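You operate a simulated robot arm through the tools that you are given. There is no shell and no other tool. Be economical: measure what you need, move in short steps, check, and stop when the job is done.

You run a simulated robot arm. Do the job below in one go: nothing can be reset, and whatever is moved stays where it is left.

TASK
Fluff the rice, then give the green bowl two helpings and the blue bowl one.
Fine: the paddle goes back.

Only the result counts: the job must be done as asked and must still hold three seconds after the hand-in. Knocking over, shifting, dropping, spilling or breaking anything else fails it.

THE ROBOT
A 6-joint arm with a two-finger parallel gripper, fixed in place. Base frame: the origin is at the foot of the arm, x ahead of it, y to its left, z up; the work surface is at about z = 0.76. Lengths are in m, angles in degrees, forces in N, time in s.
With the tool pointing down near the work surface it reaches from about 0.24 to 0.64 m from the base axis. Its first joint turns from -66.0 to 66.0 degrees. Payload 2.7 kg.
Tool frame: the origin (TCP) lies between the finger pads and is the grasp point; the fingertips stand 0.023 m ahead of it; z points along the fingers, y is the line along which they close. Largest opening 0.094 m; finger width 0.038, thickness 0.01; the body of the gripper, 0.054 by 0.096 m, starts 0.039 m behind the TCP.
Orientation is told as [roll, pitch, yaw] about the base's x, y, z axes, in that order, counted from this pose: with the fingers straight down and closing along the base's y, the tool's x points along the base's -x, its y along +y and its z along -z.

THE INTERFACE
- The arm moves only by the tool step_arm. Its argument "motion" is a list of rows, each a list of 7 numbers: the gripper command, from -1 (fully open) to 1 (shut), values between in proportion, then the shift along the tool's x, y, z in cm, then the turn, a rotation vector about the tool's x, y, z in degrees. In form: [[fingers, x, y, z, rx, ry, rz], ...]. A call has 1 to 8 rows; each row shifts and turns the commanded pose from where the row before left it, along the tool's axes as they then stand. Each row takes 0.2 s and may step no farther than 0.05 m and 8.6 degrees from the row before; otherwise, or with a gripper value out of range, the whole call is refused. A pose out of reach is approached as far as the arm can. The call stops where the force on the tool passes 40 N (or 10 N more than at its start, if that is more) or the arm is blocked; 0.2 s more then pass. The fingers move at their own pace (about 0.045 m/s each) and stop on an object; they squeeze with about 27 N. The grip force told is the motor's: it shows also when the fingers shut on nothing. Time passes only in rows, and 0.2 s behind the last, so rows that do not move let the fingers close. The reply holds the time, the measured pose of the TCP, the force on the tool along the base axes, the opening and the grip force, in the units named above and with some noise.
- Cameras (640 x 400 px; columns grow to the right, rows downward): "scene" is fixed at [0.0924, -0.4339, 1.4171]; the picture's right is [0.70, -0.72, 0.00], its down [-0.34, -0.34, -0.88] and it looks along [0.63, 0.61, -0.48] (base axes); focal length 319 px, centre (320, 200). "wrist" rides on the gripper at [-0.039, 0, -0.044] in the tool frame; the picture's right is [0.00, -1.00, 0.00], its down [0.97, 0.00, -0.24] and it looks along [0.24, 0.00, 0.97] (tool axes); focal length 218 px, centre (320, 200). There is no depth. A picture from a camera that has moved, and an enlarged one, comes with that camera's place and axes in the base frame and with its lens. The place of the scene camera against the robot may be out by one fixed shift of up to 0.012 m in any direction.
- get_image(camera): a new picture of that camera. The clock stands still meanwhile.
- inspect(camera, box): a new picture of the part [left, top, right, bottom] of that camera's present view, enlarged. The clock stands still meanwhile.
- hand_in(): hands the job in; it is judged then, once.

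Go step by step. Nothing tells you positions but the pictures and the camera data: compare them with the known pose of the tool, close in by small moves and look again before you grip or let go. The budget is 120 turns and 64 pictures, counting those below and the enlarged ones. Unless the task says otherwise, let go and move clear before handing in, and close with one line.

The tools are called as name(argument=value, ...) on one line, values as JSON. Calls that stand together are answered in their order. step_arm: Moves the arm, as the interface text tells. Its arguments: {"type":"object","properties":{"motion":{"type":"array"}},"required":["motion"]} The other tools are called the same way: get_image (camera) takes a picture; inspect (camera, box) takes an enlarged picture of a part of a camera's view; hand_in () hands the job in.

At the start:

```text
time: 0.0
eef_pos: [0.41, 0.1083, 1.183]
ee_rot: [0.1, 0.0, 0.0]
wrist_force: [0.0, -0.7, -0.3]
finger_gap: 0.0937
finger_force: 0.1
```

scene: 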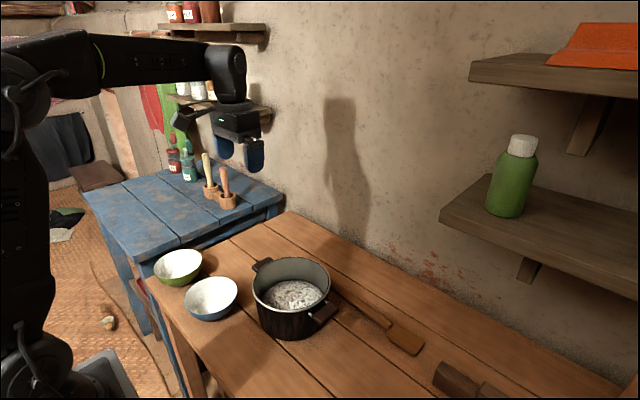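
wrist: 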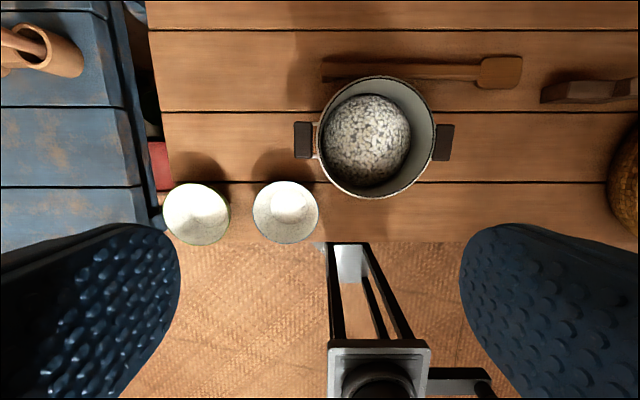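

The pot of rice sits ahead of the arm, the paddle lies behind it along y, and the green and blue bowls are to the left. I'll look closer before planning.

inspect(camera="scene", box=[230, 230, 550, 400])

inspect(camera="wrist", box=[280, 30, 640, 255])

inspect(camera="scene", box=[140, 220, 350, 350])

```text
2.00 times, centred on (390, 315) of scene
camera zoom: at [0.0924, -0.4339, 1.4171], right [0.7, -0.72, 0.0], down [-0.34, -0.34, -0.88], along [0.63, 0.61, -0.48], focal length 638 px, centre (180, -30)
```

zoom: 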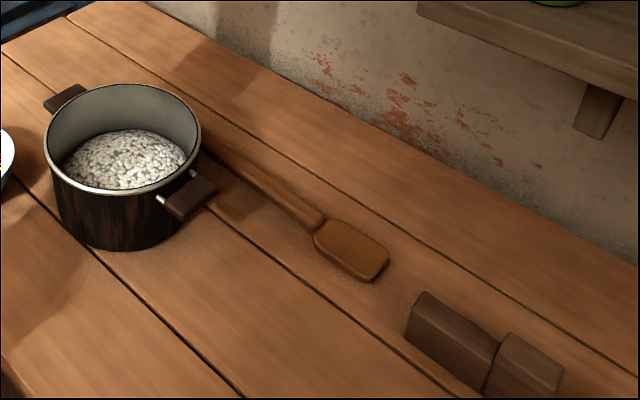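

```text
1.78 times, centred on (460, 142) of wrist
camera zoom: at [0.4498, 0.1082, 1.2277], right [0.0, -1.0, 0.0], down [-0.97, 0.0, 0.24], along [-0.24, 0.0, -0.97], focal length 388 px, centre (71, 302)
```

zoom: 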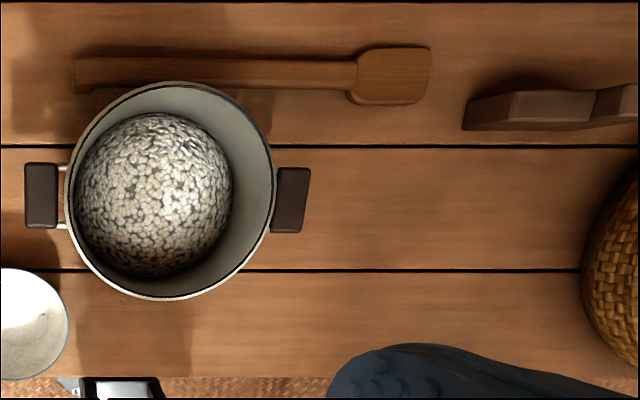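

```text
3.05 times, centred on (245, 285) of scene
camera zoom: at [0.0924, -0.4339, 1.4171], right [0.7, -0.72, 0.0], down [-0.34, -0.34, -0.88], along [0.63, 0.61, -0.48], focal length 972 px, centre (549, -59)
```

zoom: 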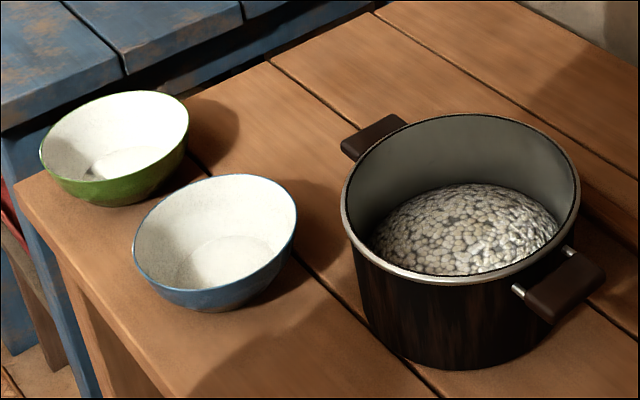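

The paddle lies along y at about x=0.59, with the handle end near y=0.10 and the blade near y=-0.24. I'll yaw the tool by 90° so the fingers close across the handle, then move towards it.

step_arm(motion=[[-1, 0, 0, 0, 0, 0, -8.5], [-1, 0, 0, 0, 0, 0, -8.5], [-1, 0, 0, 0, 0, 0, -8.5], [-1, 0, 0, 0, 0, 0, -8.5], [-1, 0, 0, 0, 0, 0, -8.5], [-1, 0, 0, 0, 0, 0, -8.5], [-1, 0, 0, 0, 0, 0, -8.5], [-1, 0, 0, 0, 0, 0, -8.5]])

step_arm(motion=[[-1, 0, 0, 0, 0, 0, -7.4], [-1, 0, 0, 0, 0, 0, -7.3], [-1, 0, 0, 0, 0, 0, -7.3], [-1, 4.5, 0, 0, 0, 0, 0], [-1, 4, -4, 0, 0, 0, 0], [-1, 4, -4, 0, 0, 0, 0], [-1, 4, -4, 0, 0, 0, 0], [-1, 0, 0, 0, 0, 0, 0]])

get_image(camera="wrist")

```text
time: 1.8
eef_pos: [0.4098, 0.1082, 1.1834]
ee_rot: [0.0, 0.1, 68.2]
wrist_force: [0.1, 0.3, -0.1]
finger_gap: 0.0941
finger_force: 0.0
```

```text
refused: row 5 steps farther than a row can; nothing moved
```

```text
58 pictures are left
camera wrist: at [0.4255, 0.1443, 1.2281], right [0.93, -0.37, 0.0], down [-0.36, -0.9, 0.24], along [-0.09, -0.22, -0.97], focal length 218 px, centre (320, 200)
```

wrist: 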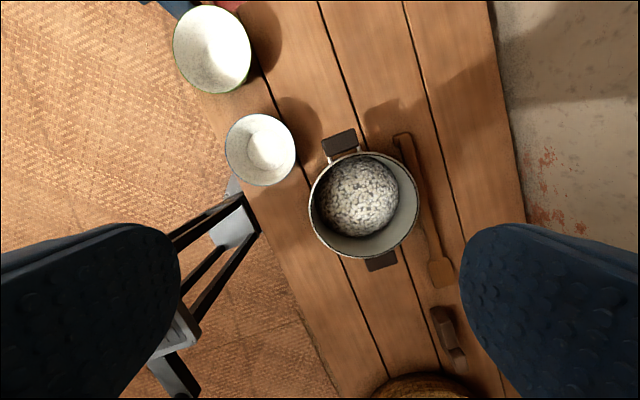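

The yaw goes the right way. I'll finish the turn and move over the paddle for a better view.

step_arm(motion=[[-1, 0, 0, 0, 0, 0, -7.4], [-1, 0, 0, 0, 0, 0, -7.2], [-1, 0, 0, 0, 0, 0, -7.2], [-1, 3.5, -3.3, 0, 0, 0, 0], [-1, 3.5, -3.3, 0, 0, 0, 0], [-1, 3.5, -3.3, 0, 0, 0, 0], [-1, 0, -2, 0, 0, 0, 0], [-1, 0, 0, 0, 0, 0, 0]])

get_image(camera="wrist")

```text
time: 3.6
eef_pos: [0.5281, 0.0031, 1.1855]
ee_rot: [0.0, 0.0, 89.8]
wrist_force: [-0.1, 0.3, -0.4]
finger_gap: 0.0943
finger_force: 0.0
```

```text
57 pictures are left
camera wrist: at [0.5289, 0.0413, 1.2297], right [1.0, 0.0, 0.0], down [0.0, -0.97, 0.24], along [0.0, -0.24, -0.97], focal length 218 px, centre (320, 200)
```

wrist: 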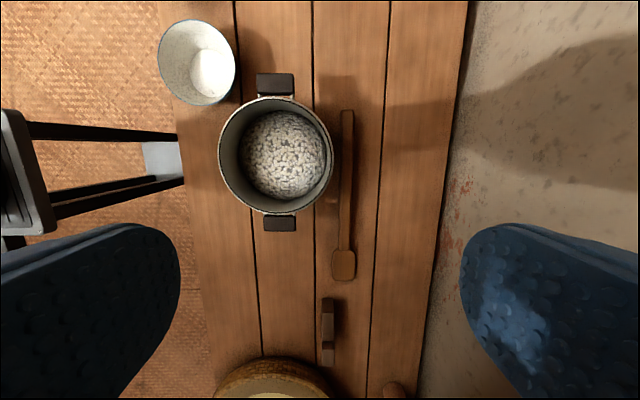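

The handle axis is at x≈0.583, and the paddle runs from y≈0.11 to -0.27. I'll grip near y=-0.085, clear of the pot, so I'm coming down above that point.

step_arm(motion=[[-1, 4, -2.5, 0, 0, 0, 0], [-1, 4, -2.5, 0, 0, 0, 0], [-1, 0.8, -0.5, 4, 0, 0, 0], [-0.5, 0, 0, 5, 0, 0, 0], [-0.5, 0, 0, 5, 0, 0, 0], [-0.5, 0, 0, 5, 0, 0, 0], [-0.5, 0, 0, 5, 0, 0, 0], [-0.5, 0, 0, 3, 0, 0, 0]])

get_image(camera="wrist")

get_image(camera="scene")

```text
time: 5.4
eef_pos: [0.5655, -0.0858, 0.9014]
ee_rot: [0.0, 0.0, 89.8]
wrist_force: [-0.3, -0.1, 0.4]
finger_gap: 0.0707
finger_force: 0.1
out of reach, approached as far as the arm can: row 2
```

```text
56 pictures are left
camera wrist: at [0.5681, -0.0472, 0.9462], right [1.0, 0.0, 0.0], down [0.0, -0.97, 0.24], along [0.0, -0.24, -0.97], focal length 218 px, centre (320, 200)
```

wrist: 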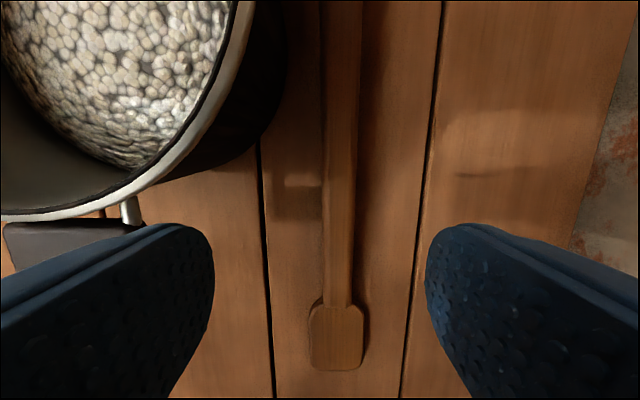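

```text
55 pictures are left
```

scene: 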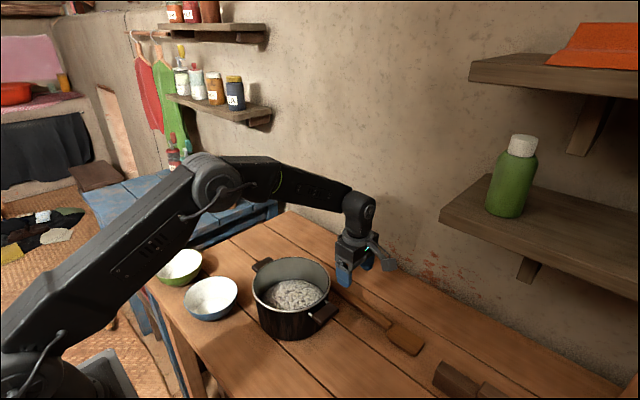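

The handle measures x≈0.5835 here, so I'll shift 1.8 cm and descend around it.

step_arm(motion=[[-0.5, 0, -1.8, 0, 0, 0, 0], [-0.5, 0, 0, 4, 0, 0, 0], [-0.5, 0, 0, 4, 0, 0, 0], [-0.5, 0, 0, 2, 0, 0, 0], [-0.5, 0, 0, 0, 0, 0, 0]])

get_image(camera="wrist")

inspect(camera="scene", box=[300, 240, 460, 360])

```text
time: 6.6
eef_pos: [0.5857, -0.0861, 0.8047]
ee_rot: [0.0, 0.1, 89.8]
wrist_force: [0.6, -0.2, -0.7]
finger_gap: 0.0702
finger_force: 0.0
```

```text
54 pictures are left
camera wrist: at [0.5868, -0.0471, 0.8493], right [1.0, 0.0, 0.0], down [0.0, -0.97, 0.24], along [0.0, -0.24, -0.97], focal length 218 px, centre (320, 200)
```

wrist: 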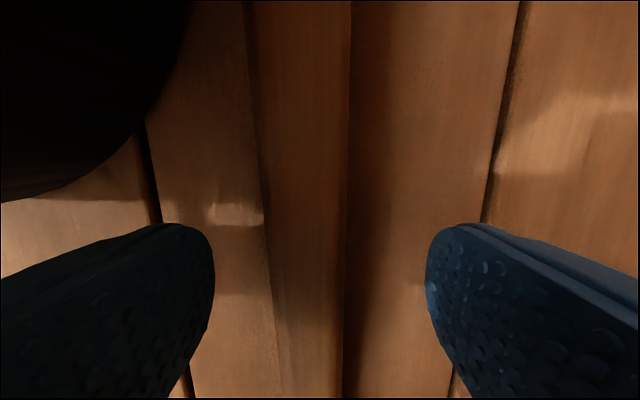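

```text
3.33 times, centred on (380, 300) of scene
camera zoom: at [0.0924, -0.4339, 1.4171], right [0.7, -0.72, 0.0], down [-0.34, -0.34, -0.88], along [0.63, 0.61, -0.48], focal length 1063 px, centre (120, -133)
```

zoom: 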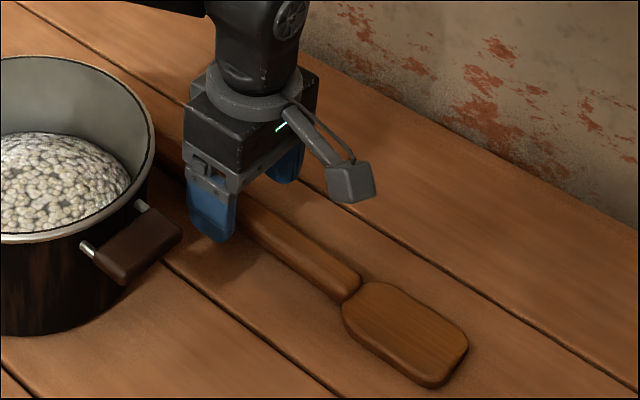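

I'm almost centred, with the handle about 4 mm to the -x side. I'll correct that, go down 1.6 cm and close.

step_arm(motion=[[-0.5, 0, 0.4, 0.8, 0, 0, 0], [-0.5, 0, 0, 0.8, 0, 0, 0], [-0.5, 0, 0, 0, 0, 0, 0], [1, 0, 0, 0, 0, 0, 0], [1, 0, 0, 0, 0, 0, 0], [1, 0, 0, 0, 0, 0, 0], [1, 0, 0, 0, 0, 0, 0], [1, 0, 0, 0, 0, 0, 0]])

get_image(camera="wrist")

```text
time: 8.4
eef_pos: [0.5839, -0.0869, 0.7897]
ee_rot: [0.0, -0.1, 89.7]
wrist_force: [0.2, -0.4, 0.1]
finger_gap: 0.0256
finger_force: 26.4
```

```text
52 pictures are left
camera wrist: at [0.5833, -0.0471, 0.8328], right [1.0, 0.0, 0.0], down [0.0, -0.97, 0.24], along [0.0, -0.24, -0.97], focal length 218 px, centre (320, 200)
```

wrist: 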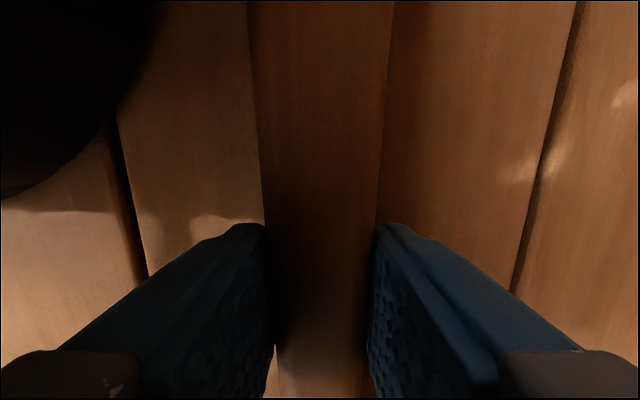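

The paddle is gripped, with a 25.6 mm gap. I'll lift it straight up and check.

step_arm(motion=[[1, 0, 0, -1, 0, 0, 0], [1, 0, 0, -2, 0, 0, 0], [1, 0, 0, -4, 0, 0, 0], [1, 0, 0, -4, 0, 0, 0], [1, 0, 0, -4, 0, 0, 0], [1, 0, 0, -4, 0, 0, 0], [1, 0, 0, 0, 0, 0, 0]])

get_image(camera="scene")

```text
time: 10.0
eef_pos: [0.583, -0.0828, 0.9822]
ee_rot: [0.1, 0.0, 89.9]
wrist_force: [0.6, -0.1, 0.0]
finger_gap: 0.0257
finger_force: 27.4
```

```text
51 pictures are left
```

scene: 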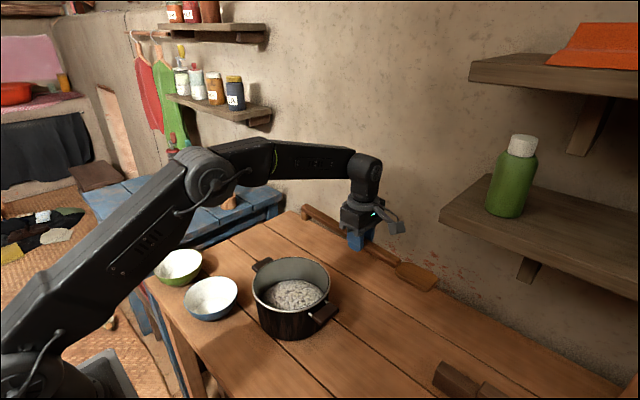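

The paddle hangs level in the grip. I'll move to x≈0.463, raise, and tilt the blade down 45°.

step_arm(motion=[[1, 0, 4, -2, 0, 0, 0], [1, 0, 4, -3, 0, 0, 0], [1, 0, 4, -3, 0, 0, 0], [1, 0, 0, 0, 0, -7.5, 0], [1, 0, 0, 0, 0, -7.5, 0], [1, 0, 0, 0, 0, -7.5, 0], [1, 0, 0, 0, 0, -7.5, 0], [1, 0, 0, 0, 0, -7.5, 0]])

get_image(camera="scene")

```text
time: 11.8
eef_pos: [0.4627, -0.0836, 1.0592]
ee_rot: [0.0, -37.6, 89.9]
wrist_force: [0.8, 0.0, -0.9]
finger_gap: 0.0257
finger_force: 27.0
```

```text
50 pictures are left
```

scene: 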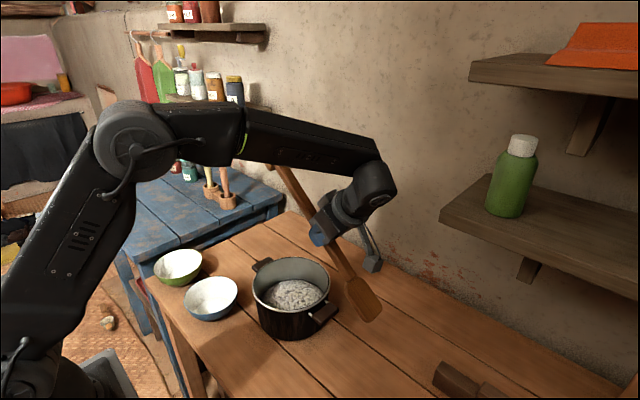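

The projection matches my paddle model. I'll finish the tilt to 45° and carry the blade over the pot centre.

step_arm(motion=[[1, 0, 0, 0, 0, -7.4, 0], [1, -3.1, 0, 3.1, 0, 0, 0], [1, -3.1, 0, 3.1, 0, 0, 0], [1, -3.1, 0, 3.1, 0, 0, 0], [1, -3.1, 0, 3.1, 0, 0, 0], [1, -3.1, 0, 3.1, 0, 0, 0], [1, 0, 0, 0, 0, 0, 0]])

get_image(camera="scene")

get_image(camera="wrist")

```text
time: 13.4
eef_pos: [0.4626, 0.1351, 1.0602]
ee_rot: [0.0, -44.8, 89.7]
wrist_force: [-0.2, 0.0, -1.4]
finger_gap: 0.0255
finger_force: 26.6
```

```text
49 pictures are left
```

scene: 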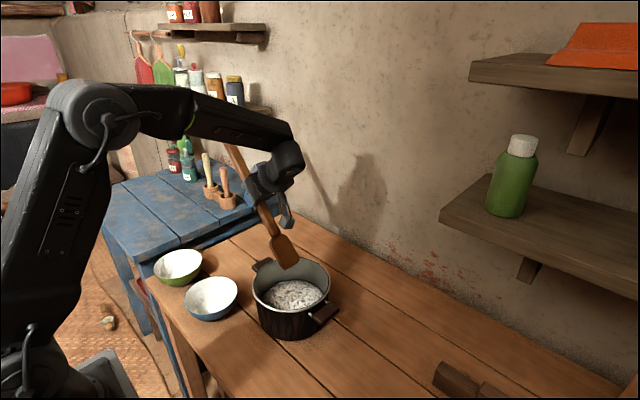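

```text
48 pictures are left
camera wrist: at [0.4629, 0.1321, 1.1192], right [1.0, 0.0, 0.0], down [0.0, -0.86, -0.52], along [0.0, 0.52, -0.86], focal length 218 px, centre (320, 200)
```

wrist: 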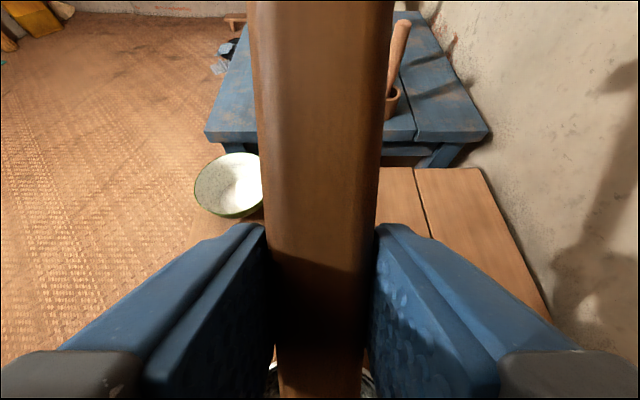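

The blade tip is above the pot centre. I'll lower it into the rice and watch the force.

step_arm(motion=[[1, 2.5, 0, 2.5, 0, 0, 0], [1, 2, 0, 2, 0, 0, 0], [1, 0.7, 0, 0.7, 0, 0, 0], [1, 0.7, 0, 0.7, 0, 0, 0], [1, 0.7, 0, 0.7, 0, 0, 0], [1, 0, 0, 0, 0, 0, 0]])

inspect(camera="scene", box=[200, 200, 360, 350])

```text
time: 14.8
eef_pos: [0.4647, 0.1365, 0.9666]
ee_rot: [-0.1, -44.9, 89.8]
wrist_force: [0.4, -0.4, -0.9]
finger_gap: 0.0255
finger_force: 26.7
```

```text
2.67 times, centred on (280, 275) of scene
camera zoom: at [0.0924, -0.4339, 1.4171], right [0.7, -0.72, 0.0], down [-0.34, -0.34, -0.88], along [0.63, 0.61, -0.48], focal length 850 px, centre (427, 0)
```

zoom: 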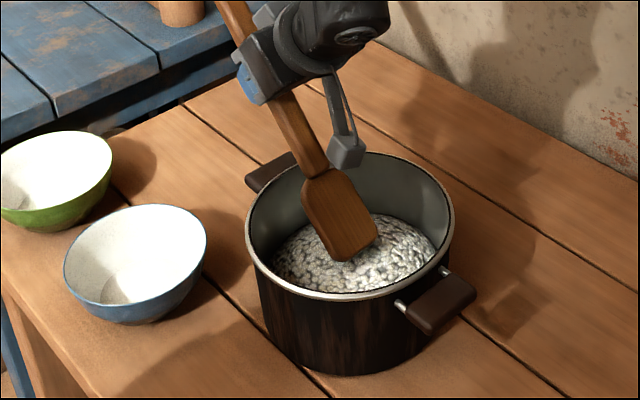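

The tip is at the rice surface, around z≈0.82. I'll go about 2.5 cm deeper.

step_arm(motion=[[1, 0.6, 0, 0.6, 0, 0, 0], [1, 0.6, 0, 0.6, 0, 0, 0], [1, 0.6, 0, 0.6, 0, 0, 0], [1, 0, 0, 0, 0, 0, 0]])

inspect(camera="scene", box=[200, 200, 360, 350])

```text
time: 15.8
eef_pos: [0.4643, 0.1357, 0.9411]
ee_rot: [0.0, -44.9, 89.8]
wrist_force: [0.5, 0.2, -0.8]
finger_gap: 0.0256
finger_force: 27.1
```

```text
2.67 times, centred on (280, 275) of scene
camera zoom: at [0.0924, -0.4339, 1.4171], right [0.7, -0.72, 0.0], down [-0.34, -0.34, -0.88], along [0.63, 0.61, -0.48], focal length 850 px, centre (427, 0)
```

zoom: 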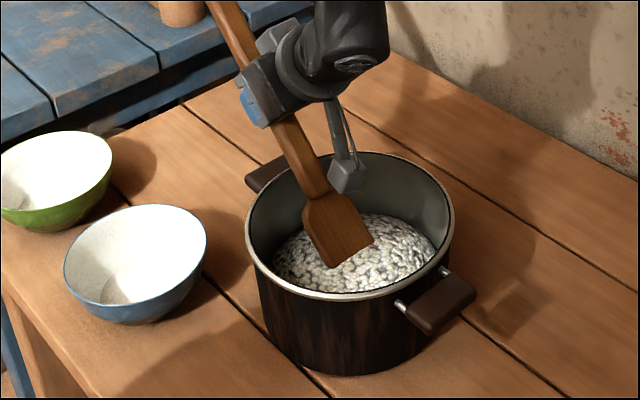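

The blade is now buried in the rice. I'll steepen it to 60° to keep the shank off the rim, then stir in a circle to fluff.

step_arm(motion=[[1, 0.6, 0, -2.36, 0, -7.5, 0], [1, 0.29, 0, -2.43, 0, -7.5, 0], [1, 0.43, 0, 0.25, 0, 0, 0], [1, 0, 0, 0, 0, 0, 0]])

step_arm(motion=[[1, 0, -3, 0, 0, 0, 0], [1, -1.06, 0.88, 1.84, 0, 0, 0], [1, -0.44, 2.12, 0.76, 0, 0, 0], [1, 0.44, 2.12, -0.76, 0, 0, 0], [1, 1.06, 0.88, -1.84, 0, 0, 0], [1, 1.06, -0.88, -1.84, 0, 0, 0], [1, 0.44, -2.12, -0.76, 0, 0, 0], [1, -0.44, -2.12, 0.76, 0, 0, 0]])

inspect(camera="scene", box=[200, 200, 360, 350])

```text
time: 16.8
eef_pos: [0.462, 0.0937, 0.9603]
ee_rot: [0.1, -60.0, 89.9]
wrist_force: [-0.4, -0.3, -1.9]
finger_gap: 0.0255
finger_force: 26.8
```

```text
time: 18.6
eef_pos: [0.4858, 0.0718, 0.9595]
ee_rot: [0.1, -59.9, 89.8]
wrist_force: [0.4, 0.0, -0.9]
finger_gap: 0.0253
finger_force: 26.9
```

```text
2.67 times, centred on (280, 275) of scene
camera zoom: at [0.0924, -0.4339, 1.4171], right [0.7, -0.72, 0.0], down [-0.34, -0.34, -0.88], along [0.63, 0.61, -0.48], focal length 850 px, centre (427, 0)
```

zoom: 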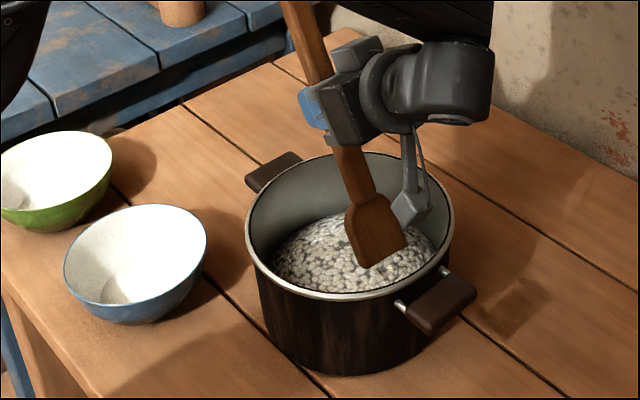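

No contact and no spill so far. I'll stir another couple of rounds.

step_arm(motion=[[1, -1.06, -0.88, 1.84, 0, 0, 0], [1, -1.06, 0.88, 1.84, 0, 0, 0], [1, -0.44, 2.12, 0.76, 0, 0, 0], [1, 0.44, 2.12, -0.76, 0, 0, 0], [1, 1.06, 0.88, -1.84, 0, 0, 0], [1, 1.06, -0.88, -1.84, 0, 0, 0], [1, 0.44, -2.12, -0.76, 0, 0, 0], [1, -0.44, -2.12, 0.76, 0, 0, 0]])

step_arm(motion=[[1, -1.06, -0.88, 1.84, 0, 0, 0], [1, -1.06, 0.88, 1.84, 0, 0, 0], [1, -0.44, 2.12, 0.76, 0, 0, 0], [1, 0.44, 2.12, -0.76, 0, 0, 0], [1, 1.06, 0.88, -1.84, 0, 0, 0], [1, 1.06, -0.88, -1.84, 0, 0, 0], [1, 0.44, -2.12, -0.76, 0, 0, 0], [1, -0.44, -2.12, 0.76, 0, 0, 0]])

inspect(camera="scene", box=[200, 200, 360, 350])

```text
time: 20.4
eef_pos: [0.4847, 0.0719, 0.9599]
ee_rot: [0.1, -59.9, 89.7]
wrist_force: [0.0, -0.6, -1.1]
finger_gap: 0.0255
finger_force: 27.4
```

```text
time: 22.2
eef_pos: [0.4841, 0.0697, 0.9591]
ee_rot: [0.0, -59.9, 89.9]
wrist_force: [0.0, 0.0, -1.4]
finger_gap: 0.0256
finger_force: 26.9
```

```text
2.67 times, centred on (280, 275) of scene
camera zoom: at [0.0924, -0.4339, 1.4171], right [0.7, -0.72, 0.0], down [-0.34, -0.34, -0.88], along [0.63, 0.61, -0.48], focal length 850 px, centre (427, 0)
```

zoom: 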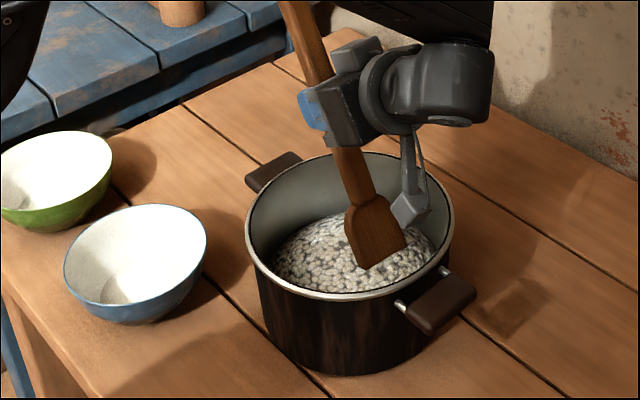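

Still calm. I'll do one deeper round the other way to fold the bottom rice.

step_arm(motion=[[1, 0.6, 0, 0.35, 0, 0, 0], [1, 0.44, 2.12, -0.76, 0, 0, 0], [1, -0.44, 2.12, 0.76, 0, 0, 0], [1, -1.06, 0.88, 1.84, 0, 0, 0], [1, -1.06, -0.88, 1.84, 0, 0, 0], [1, -0.44, -2.12, 0.76, 0, 0, 0], [1, 0.44, -2.12, -0.76, 0, 0, 0], [1, 1.06, -0.88, -1.84, 0, 0, 0]])

step_arm(motion=[[1, 0, 3, 0, 0, 0, 0], [1, -2.1, 0, -1.2, 0, 0, 0], [1, -2.6, 0, -1.5, 0, 0, 0], [1, -2.6, 0, -1.5, 0, 0, 0], [1, -2.6, 0, -1.5, 0, 0, 0], [1, 0, 0, 0, 0, 0, 0]])

inspect(camera="scene", box=[200, 200, 360, 350])

```text
time: 24.0
eef_pos: [0.4938, 0.0909, 0.9533]
ee_rot: [0.0, -59.9, 89.8]
wrist_force: [0.3, -0.9, -1.4]
finger_gap: 0.0255
finger_force: 26.7
```

```text
time: 25.4
eef_pos: [0.4653, 0.0958, 1.0664]
ee_rot: [0.1, -60.0, 89.8]
wrist_force: [0.3, -0.3, -0.7]
finger_gap: 0.0256
finger_force: 27.0
```

```text
2.67 times, centred on (280, 275) of scene
camera zoom: at [0.0924, -0.4339, 1.4171], right [0.7, -0.72, 0.0], down [-0.34, -0.34, -0.88], along [0.63, 0.61, -0.48], focal length 850 px, centre (427, 0)
```

zoom: 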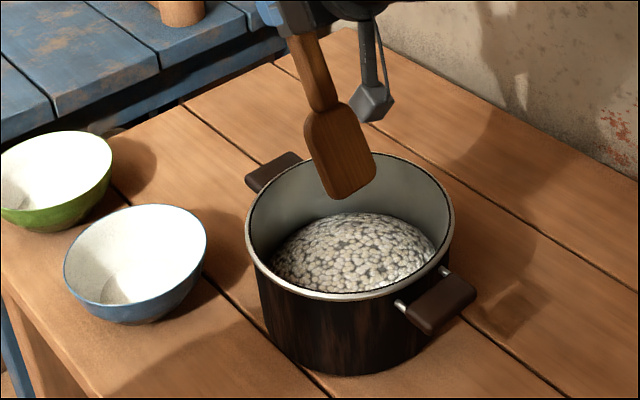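

The paddle came out clean. Next I'll scoop: enter at 45°, push forward and flatten the blade as it rises.

step_arm(motion=[[1, 1.15, 0, 1.87, 0, 7.5, 0], [1, 1.63, 0, 2.59, 0, 7.5, 0], [1, 3.04, 0, 3.04, 0, 0, 0], [1, 2.97, 0, 2.97, 0, 0, 0], [1, 2.68, 0, -2.26, 0, 0, 0], [1, -0.99, 0, 0.85, 0, 7.5, 0], [1, -1.67, 0, 0.45, 0, 7.5, 0], [1, -1.36, 0, 0.26, 0, 7.5, 0]])

inspect(camera="scene", box=[200, 200, 360, 350])

```text
time: 27.2
eef_pos: [0.4639, 0.1218, 0.9433]
ee_rot: [0.0, -22.3, 89.7]
wrist_force: [0.6, 0.0, -1.5]
finger_gap: 0.0256
finger_force: 27.8
```

```text
2.67 times, centred on (280, 275) of scene
camera zoom: at [0.0924, -0.4339, 1.4171], right [0.7, -0.72, 0.0], down [-0.34, -0.34, -0.88], along [0.63, 0.61, -0.48], focal length 850 px, centre (427, 0)
```

zoom: 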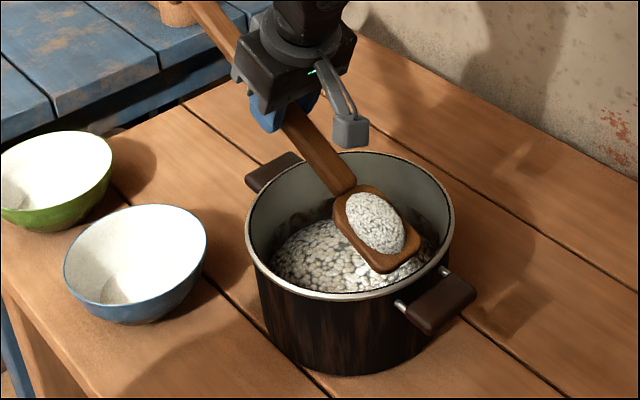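

A mound of rice sits on the blade. I'll level out gently, lift, and check before carrying it to the green bowl at about (0.319, 0.350).

step_arm(motion=[[1, -2.97, 0, -1.15, 0, 7.5, 0], [1, -1.04, 0, -3.86, 0, 5, 0], [1, -0.7, 0, -3.94, 0, 0, 0], [1, -0.35, 0, -1.97, 0, 0, 0], [1, 0, 0, 0, 0, 0, 0]])

get_image(camera="scene")

```text
time: 28.4
eef_pos: [0.4659, 0.1437, 1.0665]
ee_rot: [0.0, -9.9, 89.8]
wrist_force: [0.5, 0.1, -1.9]
finger_gap: 0.0259
finger_force: 27.3
```

```text
41 pictures are left
```

scene: 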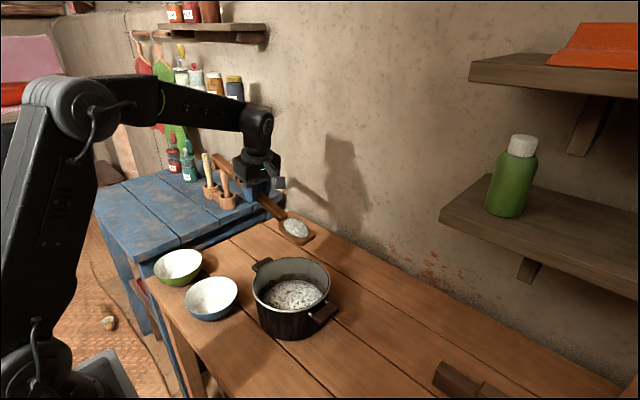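

The mound is stable. I'm carrying it to the green bowl.

step_arm(motion=[[1, -3.8, 1.63, 0.67, 0, 0, 0], [1, -3.8, 1.63, 0.67, 0, 0, 0], [1, -3.8, 1.63, 0.67, 0, 0, 0], [1, -3.8, 1.63, 0.67, 0, 0, 0], [1, -3.8, 1.63, 0.67, 0, 0, 0], [1, -3.8, 1.63, 0.67, 0, 0, 0], [1, -3.8, 1.63, 0.67, 0, 0, 0], [1, 0, 0, 0, 0, 0, 0]])

get_image(camera="scene")

```text
time: 30.2
eef_pos: [0.3486, 0.4159, 1.0616]
ee_rot: [0.0, -9.8, 89.7]
wrist_force: [-0.5, -0.6, -1.3]
finger_gap: 0.0259
finger_force: 27.3
```

```text
40 pictures are left
```

scene: 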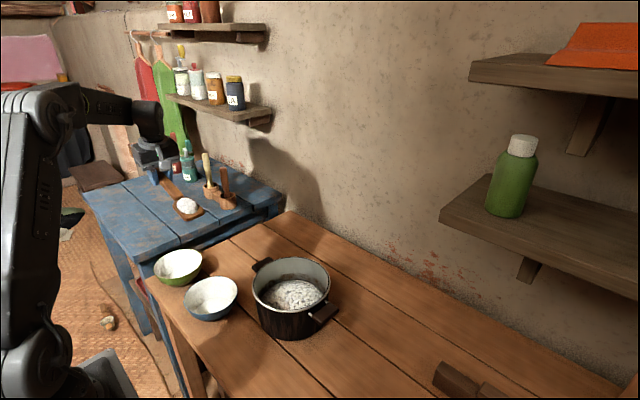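

I'll finish the approach and lower until the blade is just above the green bowl.

step_arm(motion=[[1, -3.7, 1.48, 0.65, 0, 0, 0], [1, -3.7, 1.48, 0.65, 0, 0, 0], [1, 0.7, 0, 3.94, 0, 0, 0], [1, 0.7, 0, 3.94, 0, 0, 0], [1, 0.5, 0, 2.9, 0, 0, 0], [1, 0, 0, 0, 0, 0, 0]])

inspect(camera="scene", box=[100, 170, 340, 320])

```text
time: 31.6
eef_pos: [0.3156, 0.491, 0.9541]
ee_rot: [0.0, -9.9, 89.8]
wrist_force: [-0.1, -0.4, -0.9]
finger_gap: 0.0256
finger_force: 26.6
```

```text
2.67 times, centred on (220, 245) of scene
camera zoom: at [0.0924, -0.4339, 1.4171], right [0.7, -0.72, 0.0], down [-0.34, -0.34, -0.88], along [0.63, 0.61, -0.48], focal length 850 px, centre (587, 80)
```

zoom: 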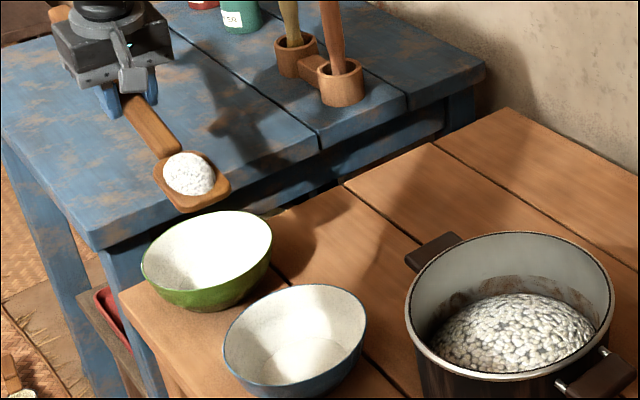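

The blade is right over the green bowl. I'll pitch it down in place to tip the rice off.

step_arm(motion=[[1, 0.47, 0, -1.61, 0, -7.5, 0], [1, 0.51, 0, -1.62, 0, -7.5, 0], [1, 0.54, 0, -1.61, 0, -7.5, 0], [1, 0.57, 0, -1.65, 0, -7.5, 0], [1, 0.61, 0, -1.67, 0, -7.5, 0], [1, 0.64, 0, -1.7, 0, -7.5, 0]])

inspect(camera="scene", box=[100, 170, 340, 320])

```text
time: 33.0
eef_pos: [0.3193, 0.4148, 1.0237]
ee_rot: [0.0, -55.0, 89.8]
wrist_force: [0.2, 1.1, 0.2]
finger_gap: 0.0255
finger_force: 26.8
```

```text
2.67 times, centred on (220, 245) of scene
camera zoom: at [0.0924, -0.4339, 1.4171], right [0.7, -0.72, 0.0], down [-0.34, -0.34, -0.88], along [0.63, 0.61, -0.48], focal length 850 px, centre (587, 80)
```

zoom: 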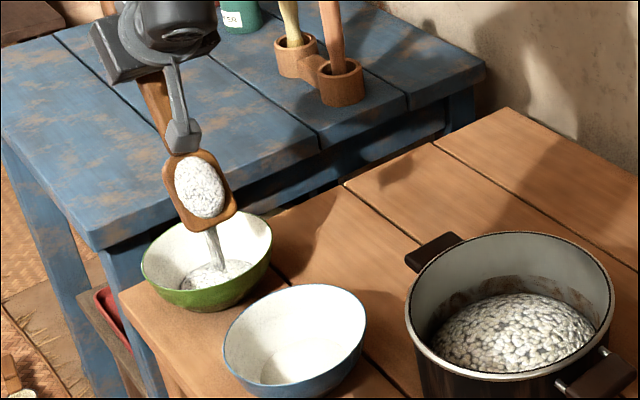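

Rice is pouring into the green bowl. I'll pitch a little more and wait for it to empty.

step_arm(motion=[[1, 0.66, 0, -1.73, 0, -7.5, 0], [1, 0, 0, 0, 0, 0, 0], [1, 0, 0, 0, 0, 0, 0], [1, 0, 0, 0, 0, 0, 0], [1, 0, 0, 0, 0, 0, 0], [1, 0, 0, 0, 0, 0, 0]])

inspect(camera="scene", box=[100, 170, 340, 320])

```text
time: 34.4
eef_pos: [0.3199, 0.3978, 1.0287]
ee_rot: [0.0, -62.3, 89.8]
wrist_force: [-1.1, 0.2, -1.1]
finger_gap: 0.0254
finger_force: 27.2
```

```text
2.67 times, centred on (220, 245) of scene
camera zoom: at [0.0924, -0.4339, 1.4171], right [0.7, -0.72, 0.0], down [-0.34, -0.34, -0.88], along [0.63, 0.61, -0.48], focal length 850 px, centre (587, 80)
```

zoom: 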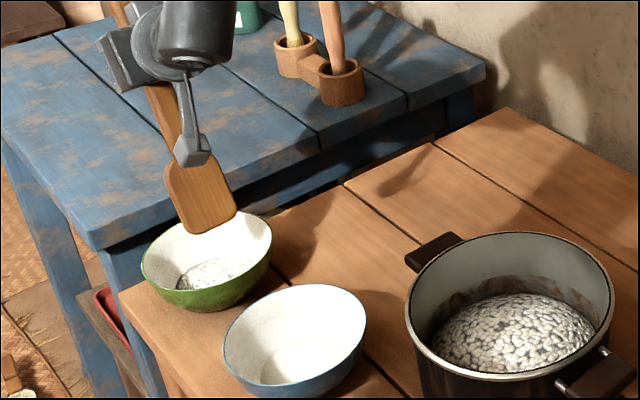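

The first helping is in the green bowl and the blade is empty. I'm going back over the pot.

step_arm(motion=[[1, -4.4, 0, -2.3, 0, 0, 0], [1, 1.69, -1.8, -3.21, 0, 0, 0], [1, 1.69, -1.8, -3.21, 0, 0, 0], [1, 1.69, -1.8, -3.21, 0, 0, 0], [1, 1.69, -1.8, -3.21, 0, 0, 0], [1, 1.69, -1.8, -3.21, 0, 0, 0], [1, 1.69, -1.8, -3.21, 0, 0, 0], [1, 1.69, -1.8, -3.21, 0, 0, 0]])

step_arm(motion=[[1, 1.69, -1.8, -3.21, 0, 0, 0], [1, 0, 0, 0, 0, 2.3, 0], [1, 0, 0, 0, 0, 0, 0]])

inspect(camera="scene", box=[100, 170, 340, 320])

```text
time: 36.2
eef_pos: [0.4462, 0.1458, 1.0784]
ee_rot: [0.1, -62.4, 89.8]
wrist_force: [-0.1, -0.1, -0.4]
finger_gap: 0.0254
finger_force: 27.4
```

```text
time: 37.0
eef_pos: [0.4638, 0.1087, 1.08]
ee_rot: [0.0, -60.1, 89.8]
wrist_force: [0.1, 0.3, -1.2]
finger_gap: 0.0256
finger_force: 27.0
```

```text
2.67 times, centred on (220, 245) of scene
camera zoom: at [0.0924, -0.4339, 1.4171], right [0.7, -0.72, 0.0], down [-0.34, -0.34, -0.88], along [0.63, 0.61, -0.48], focal length 850 px, centre (587, 80)
```

zoom: 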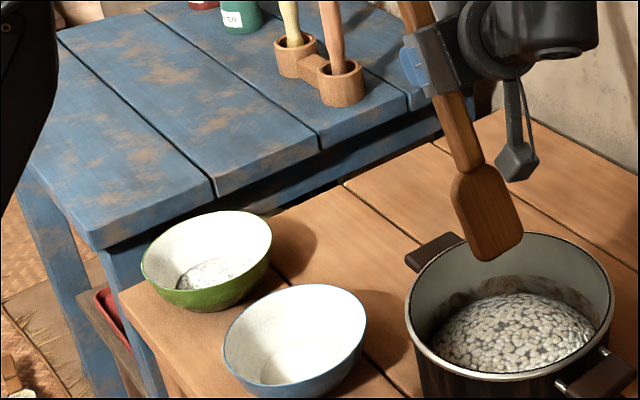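

Second scoop, same stroke but slightly deeper.

step_arm(motion=[[1, 3.01, 0, 1.44, 0, 7.5, 0], [1, 1.63, 0, 2.59, 0, 7.5, 0], [1, 3.04, 0, 3.04, 0, 0, 0], [1, 3.39, 0, 3.39, 0, 0, 0], [1, 2.68, 0, -2.26, 0, 0, 0], [1, -1.41, 0, 0.43, 0, 7.5, 0], [1, -1.67, 0, 0.45, 0, 7.5, 0], [1, -1.36, 0, 0.26, 0, 7.5, 0]])

step_arm(motion=[[1, -2.97, 0, -1.15, 0, 7.5, 0], [1, -1.04, 0, -3.86, 0, 5, 0], [1, -0.7, 0, -3.94, 0, 0, 0], [1, -0.35, 0, -1.97, 0, 0, 0], [1, 0, 0, 0, 0, 0, 0]])

inspect(camera="scene", box=[140, 170, 380, 320])

```text
time: 38.8
eef_pos: [0.4633, 0.1215, 0.9374]
ee_rot: [0.0, -22.5, 89.8]
wrist_force: [-0.2, -0.1, -1.5]
finger_gap: 0.0258
finger_force: 26.7
```

```text
time: 40.0
eef_pos: [0.462, 0.1452, 1.0614]
ee_rot: [0.0, -10.1, 89.7]
wrist_force: [-0.3, 0.0, -1.0]
finger_gap: 0.0254
finger_force: 26.7
```

```text
2.67 times, centred on (260, 245) of scene
camera zoom: at [0.0924, -0.4339, 1.4171], right [0.7, -0.72, 0.0], down [-0.34, -0.34, -0.88], along [0.63, 0.61, -0.48], focal length 850 px, centre (480, 80)
```

zoom: 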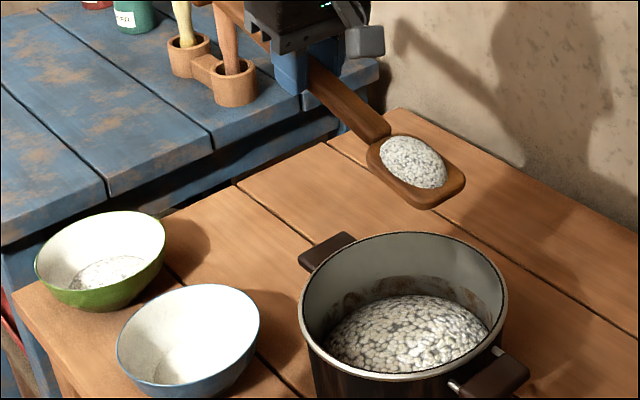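

The second load looks the same size. I'm carrying it to the green bowl.

step_arm(motion=[[1, -3.78, 1.59, 0.67, 0, 0, 0], [1, -3.78, 1.59, 0.67, 0, 0, 0], [1, -3.78, 1.59, 0.67, 0, 0, 0], [1, -3.78, 1.59, 0.67, 0, 0, 0], [1, -3.78, 1.59, 0.67, 0, 0, 0], [1, -3.78, 1.59, 0.67, 0, 0, 0], [1, -3.78, 1.59, 0.67, 0, 0, 0], [1, -3.78, 1.59, 0.67, 0, 0, 0]])

step_arm(motion=[[1, -3.78, 1.59, 0.67, 0, 0, 0], [1, 0.7, 0, 3.94, 0, 0, 0], [1, 0.7, 0, 3.94, 0, 0, 0], [1, 0.5, 0, 2.5, 0, 0, 0], [1, 0, 0, 0, 0, 0, 0]])

inspect(camera="scene", box=[100, 170, 340, 320])

```text
time: 41.8
eef_pos: [0.3378, 0.4539, 1.0607]
ee_rot: [0.1, -10.1, 89.8]
wrist_force: [0.1, 0.3, -0.9]
finger_gap: 0.0257
finger_force: 26.7
```

```text
time: 43.0
eef_pos: [0.3211, 0.4916, 0.953]
ee_rot: [0.0, -10.1, 89.8]
wrist_force: [-0.2, -0.5, -1.9]
finger_gap: 0.0257
finger_force: 27.1
```

```text
2.67 times, centred on (220, 245) of scene
camera zoom: at [0.0924, -0.4339, 1.4171], right [0.7, -0.72, 0.0], down [-0.34, -0.34, -0.88], along [0.63, 0.61, -0.48], focal length 850 px, centre (587, 80)
```

zoom: 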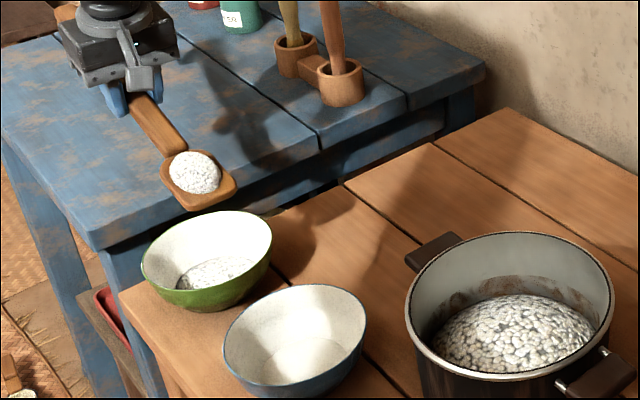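

Same pose as before, so I'll tip it out the same way.

step_arm(motion=[[1, 0.47, 0, -1.61, 0, -7.5, 0], [1, 0.51, 0, -1.62, 0, -7.5, 0], [1, 0.54, 0, -1.61, 0, -7.5, 0], [1, 0.57, 0, -1.65, 0, -7.5, 0], [1, 0.61, 0, -1.67, 0, -7.5, 0], [1, 0.64, 0, -1.7, 0, -7.5, 0], [1, 0.66, 0, -1.73, 0, -7.5, 0], [1, 0, 0, 0, 0, 0, 0]])

step_arm(motion=[[1, 0, 0, 0, 0, 0, 0], [1, 0, 0, 0, 0, 0, 0], [1, 0, 0, 0, 0, 0, 0], [1, 0, 0, 0, 0, 0, 0]])

inspect(camera="scene", box=[100, 170, 340, 320])

```text
time: 44.8
eef_pos: [0.3229, 0.398, 1.0285]
ee_rot: [-0.1, -62.7, 89.9]
wrist_force: [0.3, -0.7, -1.7]
finger_gap: 0.0257
finger_force: 27.3
```

```text
time: 45.8
eef_pos: [0.3216, 0.3974, 1.0283]
ee_rot: [0.1, -62.6, 89.8]
wrist_force: [-0.6, 0.4, 0.0]
finger_gap: 0.0255
finger_force: 26.6
```

```text
2.67 times, centred on (220, 245) of scene
camera zoom: at [0.0924, -0.4339, 1.4171], right [0.7, -0.72, 0.0], down [-0.34, -0.34, -0.88], along [0.63, 0.61, -0.48], focal length 850 px, centre (587, 80)
```

zoom: 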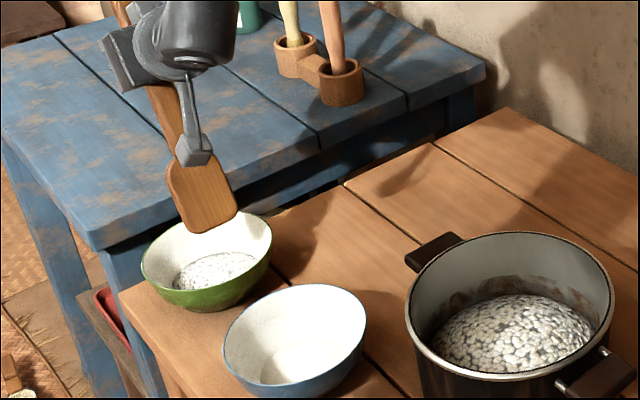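

The green bowl has two helpings. Back to the pot for the third.

step_arm(motion=[[1, -4.4, 0, -2.3, 0, 0, 0], [1, 1.69, -1.78, -3.21, 0, 0, 0], [1, 1.69, -1.78, -3.21, 0, 0, 0], [1, 1.69, -1.78, -3.21, 0, 0, 0], [1, 1.69, -1.78, -3.21, 0, 0, 0], [1, 1.69, -1.78, -3.21, 0, 0, 0], [1, 1.69, -1.78, -3.21, 0, 0, 0], [1, 1.69, -1.78, -3.21, 0, 0, 0]])

step_arm(motion=[[1, 1.69, -1.78, -3.21, 0, 0, 0], [1, 0, 0, 0, 0, 2.5, 0], [1, 0, 0, 0, 0, 0, 0]])

```text
time: 47.6
eef_pos: [0.4454, 0.1408, 1.0775]
ee_rot: [0.1, -62.6, 89.8]
wrist_force: [0.2, -0.8, -1.5]
finger_gap: 0.0256
finger_force: 27.2
```

```text
time: 48.4
eef_pos: [0.464, 0.1071, 1.0769]
ee_rot: [-0.1, -60.1, 89.7]
wrist_force: [0.0, 0.5, -0.7]
finger_gap: 0.0256
finger_force: 27.1
```

Over the pot again, in the same place as before. Third scoop.

step_arm(motion=[[1, 2.8, 0, 1.44, 0, 7.5, 0], [1, 1.63, 0, 2.59, 0, 7.5, 0], [1, 3.04, 0, 3.04, 0, 0, 0], [1, 3.39, 0, 3.39, 0, 0, 0], [1, 2.68, 0, -2.26, 0, 0, 0], [1, -1.41, 0, 0.43, 0, 7.5, 0], [1, -1.67, 0, 0.45, 0, 7.5, 0], [1, -1.36, 0, 0.26, 0, 7.5, 0]])

step_arm(motion=[[1, -2.97, 0, -1.15, 0, 7.5, 0], [1, -1.04, 0, -3.86, 0, 5, 0], [1, -0.7, 0, -3.94, 0, 0, 0], [1, -0.35, 0, -1.97, 0, 0, 0], [1, 0, 0, 0, 0, 0, 0]])

inspect(camera="scene", box=[140, 170, 380, 320])

```text
time: 50.2
eef_pos: [0.4626, 0.1244, 0.9398]
ee_rot: [0.1, -22.6, 89.8]
wrist_force: [1.2, -0.2, -1.2]
finger_gap: 0.0255
finger_force: 27.0
```

```text
time: 51.4
eef_pos: [0.4618, 0.1495, 1.064]
ee_rot: [0.0, -10.1, 89.8]
wrist_force: [0.7, 0.0, -1.0]
finger_gap: 0.0256
finger_force: 27.2
```

```text
2.67 times, centred on (260, 245) of scene
camera zoom: at [0.0924, -0.4339, 1.4171], right [0.7, -0.72, 0.0], down [-0.34, -0.34, -0.88], along [0.63, 0.61, -0.48], focal length 850 px, centre (480, 80)
```

zoom: 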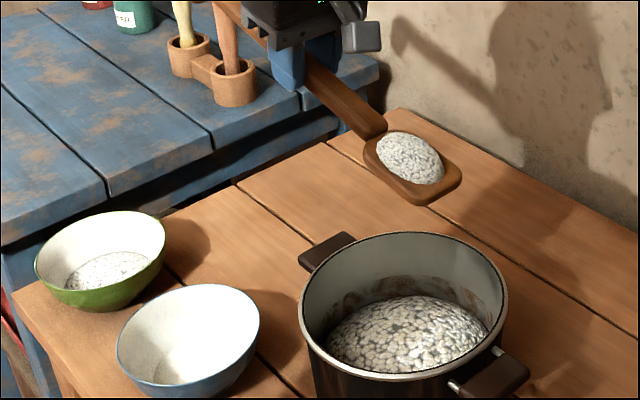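

Third load taken. I'm carrying it to the blue bowl at about (0.324, 0.174).

step_arm(motion=[[1, -2.72, 2.3, 0.48, 0, 0, 0], [1, -2.72, 2.3, 0.48, 0, 0, 0], [1, -2.72, 2.3, 0.48, 0, 0, 0], [1, -2.72, 2.3, 0.48, 0, 0, 0], [1, -2.72, 2.3, 0.48, 0, 0, 0], [1, -2.72, 2.3, 0.48, 0, 0, 0], [1, 0.7, 0, 3.94, 0, 0, 0], [1, 0.7, 0, 3.94, 0, 0, 0]])

step_arm(motion=[[1, 0.5, 0, 2.7, 0, 0, 0], [1, 0, 0, 0, 0, 0, 0]])

inspect(camera="scene", box=[100, 170, 340, 320])

```text
time: 53.2
eef_pos: [0.3235, 0.3131, 0.9816]
ee_rot: [0.1, -10.1, 89.9]
wrist_force: [0.2, -1.4, -1.9]
finger_gap: 0.0258
finger_force: 26.8
```

```text
time: 53.8
eef_pos: [0.3236, 0.3118, 0.9532]
ee_rot: [-0.1, -10.1, 89.9]
wrist_force: [0.3, 0.4, -1.2]
finger_gap: 0.0261
finger_force: 26.1
```

```text
2.67 times, centred on (220, 245) of scene
camera zoom: at [0.0924, -0.4339, 1.4171], right [0.7, -0.72, 0.0], down [-0.34, -0.34, -0.88], along [0.63, 0.61, -0.48], focal length 850 px, centre (587, 80)
```

zoom: 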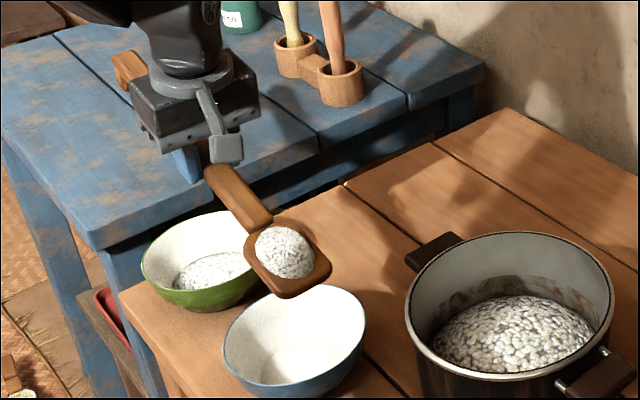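

The blade is over the blue bowl. I'll tip it out.

step_arm(motion=[[1, 0.47, 0, -1.61, 0, -7.5, 0], [1, 0.51, 0, -1.62, 0, -7.5, 0], [1, 0.54, 0, -1.61, 0, -7.5, 0], [1, 0.57, 0, -1.65, 0, -7.5, 0], [1, 0.61, 0, -1.67, 0, -7.5, 0], [1, 0.64, 0, -1.7, 0, -7.5, 0], [1, 0.66, 0, -1.73, 0, -7.5, 0], [1, 0, 0, 0, 0, 0, 0]])

step_arm(motion=[[1, 0, 0, 0, 0, 0, 0], [1, 0, 0, 0, 0, 0, 0], [1, 0, 0, 0, 0, 0, 0], [1, 0, 0, 0, 0, 0, 0]])

inspect(camera="scene", box=[100, 170, 340, 320])

```text
time: 55.6
eef_pos: [0.3262, 0.2199, 1.0285]
ee_rot: [-0.1, -62.7, 89.9]
wrist_force: [0.3, -0.1, -0.4]
finger_gap: 0.0253
finger_force: 26.4
```

```text
time: 56.6
eef_pos: [0.3249, 0.2178, 1.0273]
ee_rot: [0.0, -62.5, 89.7]
wrist_force: [0.6, 0.4, -0.9]
finger_gap: 0.0255
finger_force: 26.9
```

```text
2.67 times, centred on (220, 245) of scene
camera zoom: at [0.0924, -0.4339, 1.4171], right [0.7, -0.72, 0.0], down [-0.34, -0.34, -0.88], along [0.63, 0.61, -0.48], focal length 850 px, centre (587, 80)
```

zoom: 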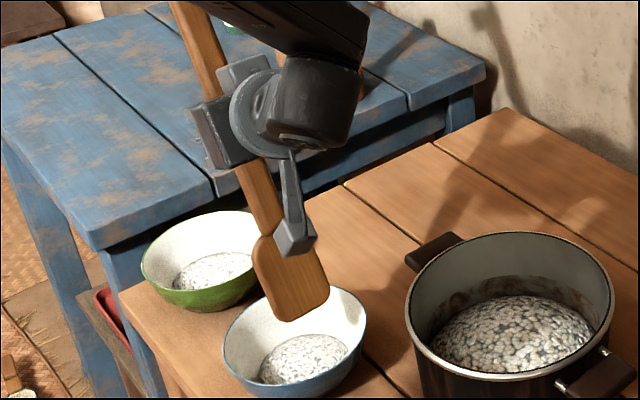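

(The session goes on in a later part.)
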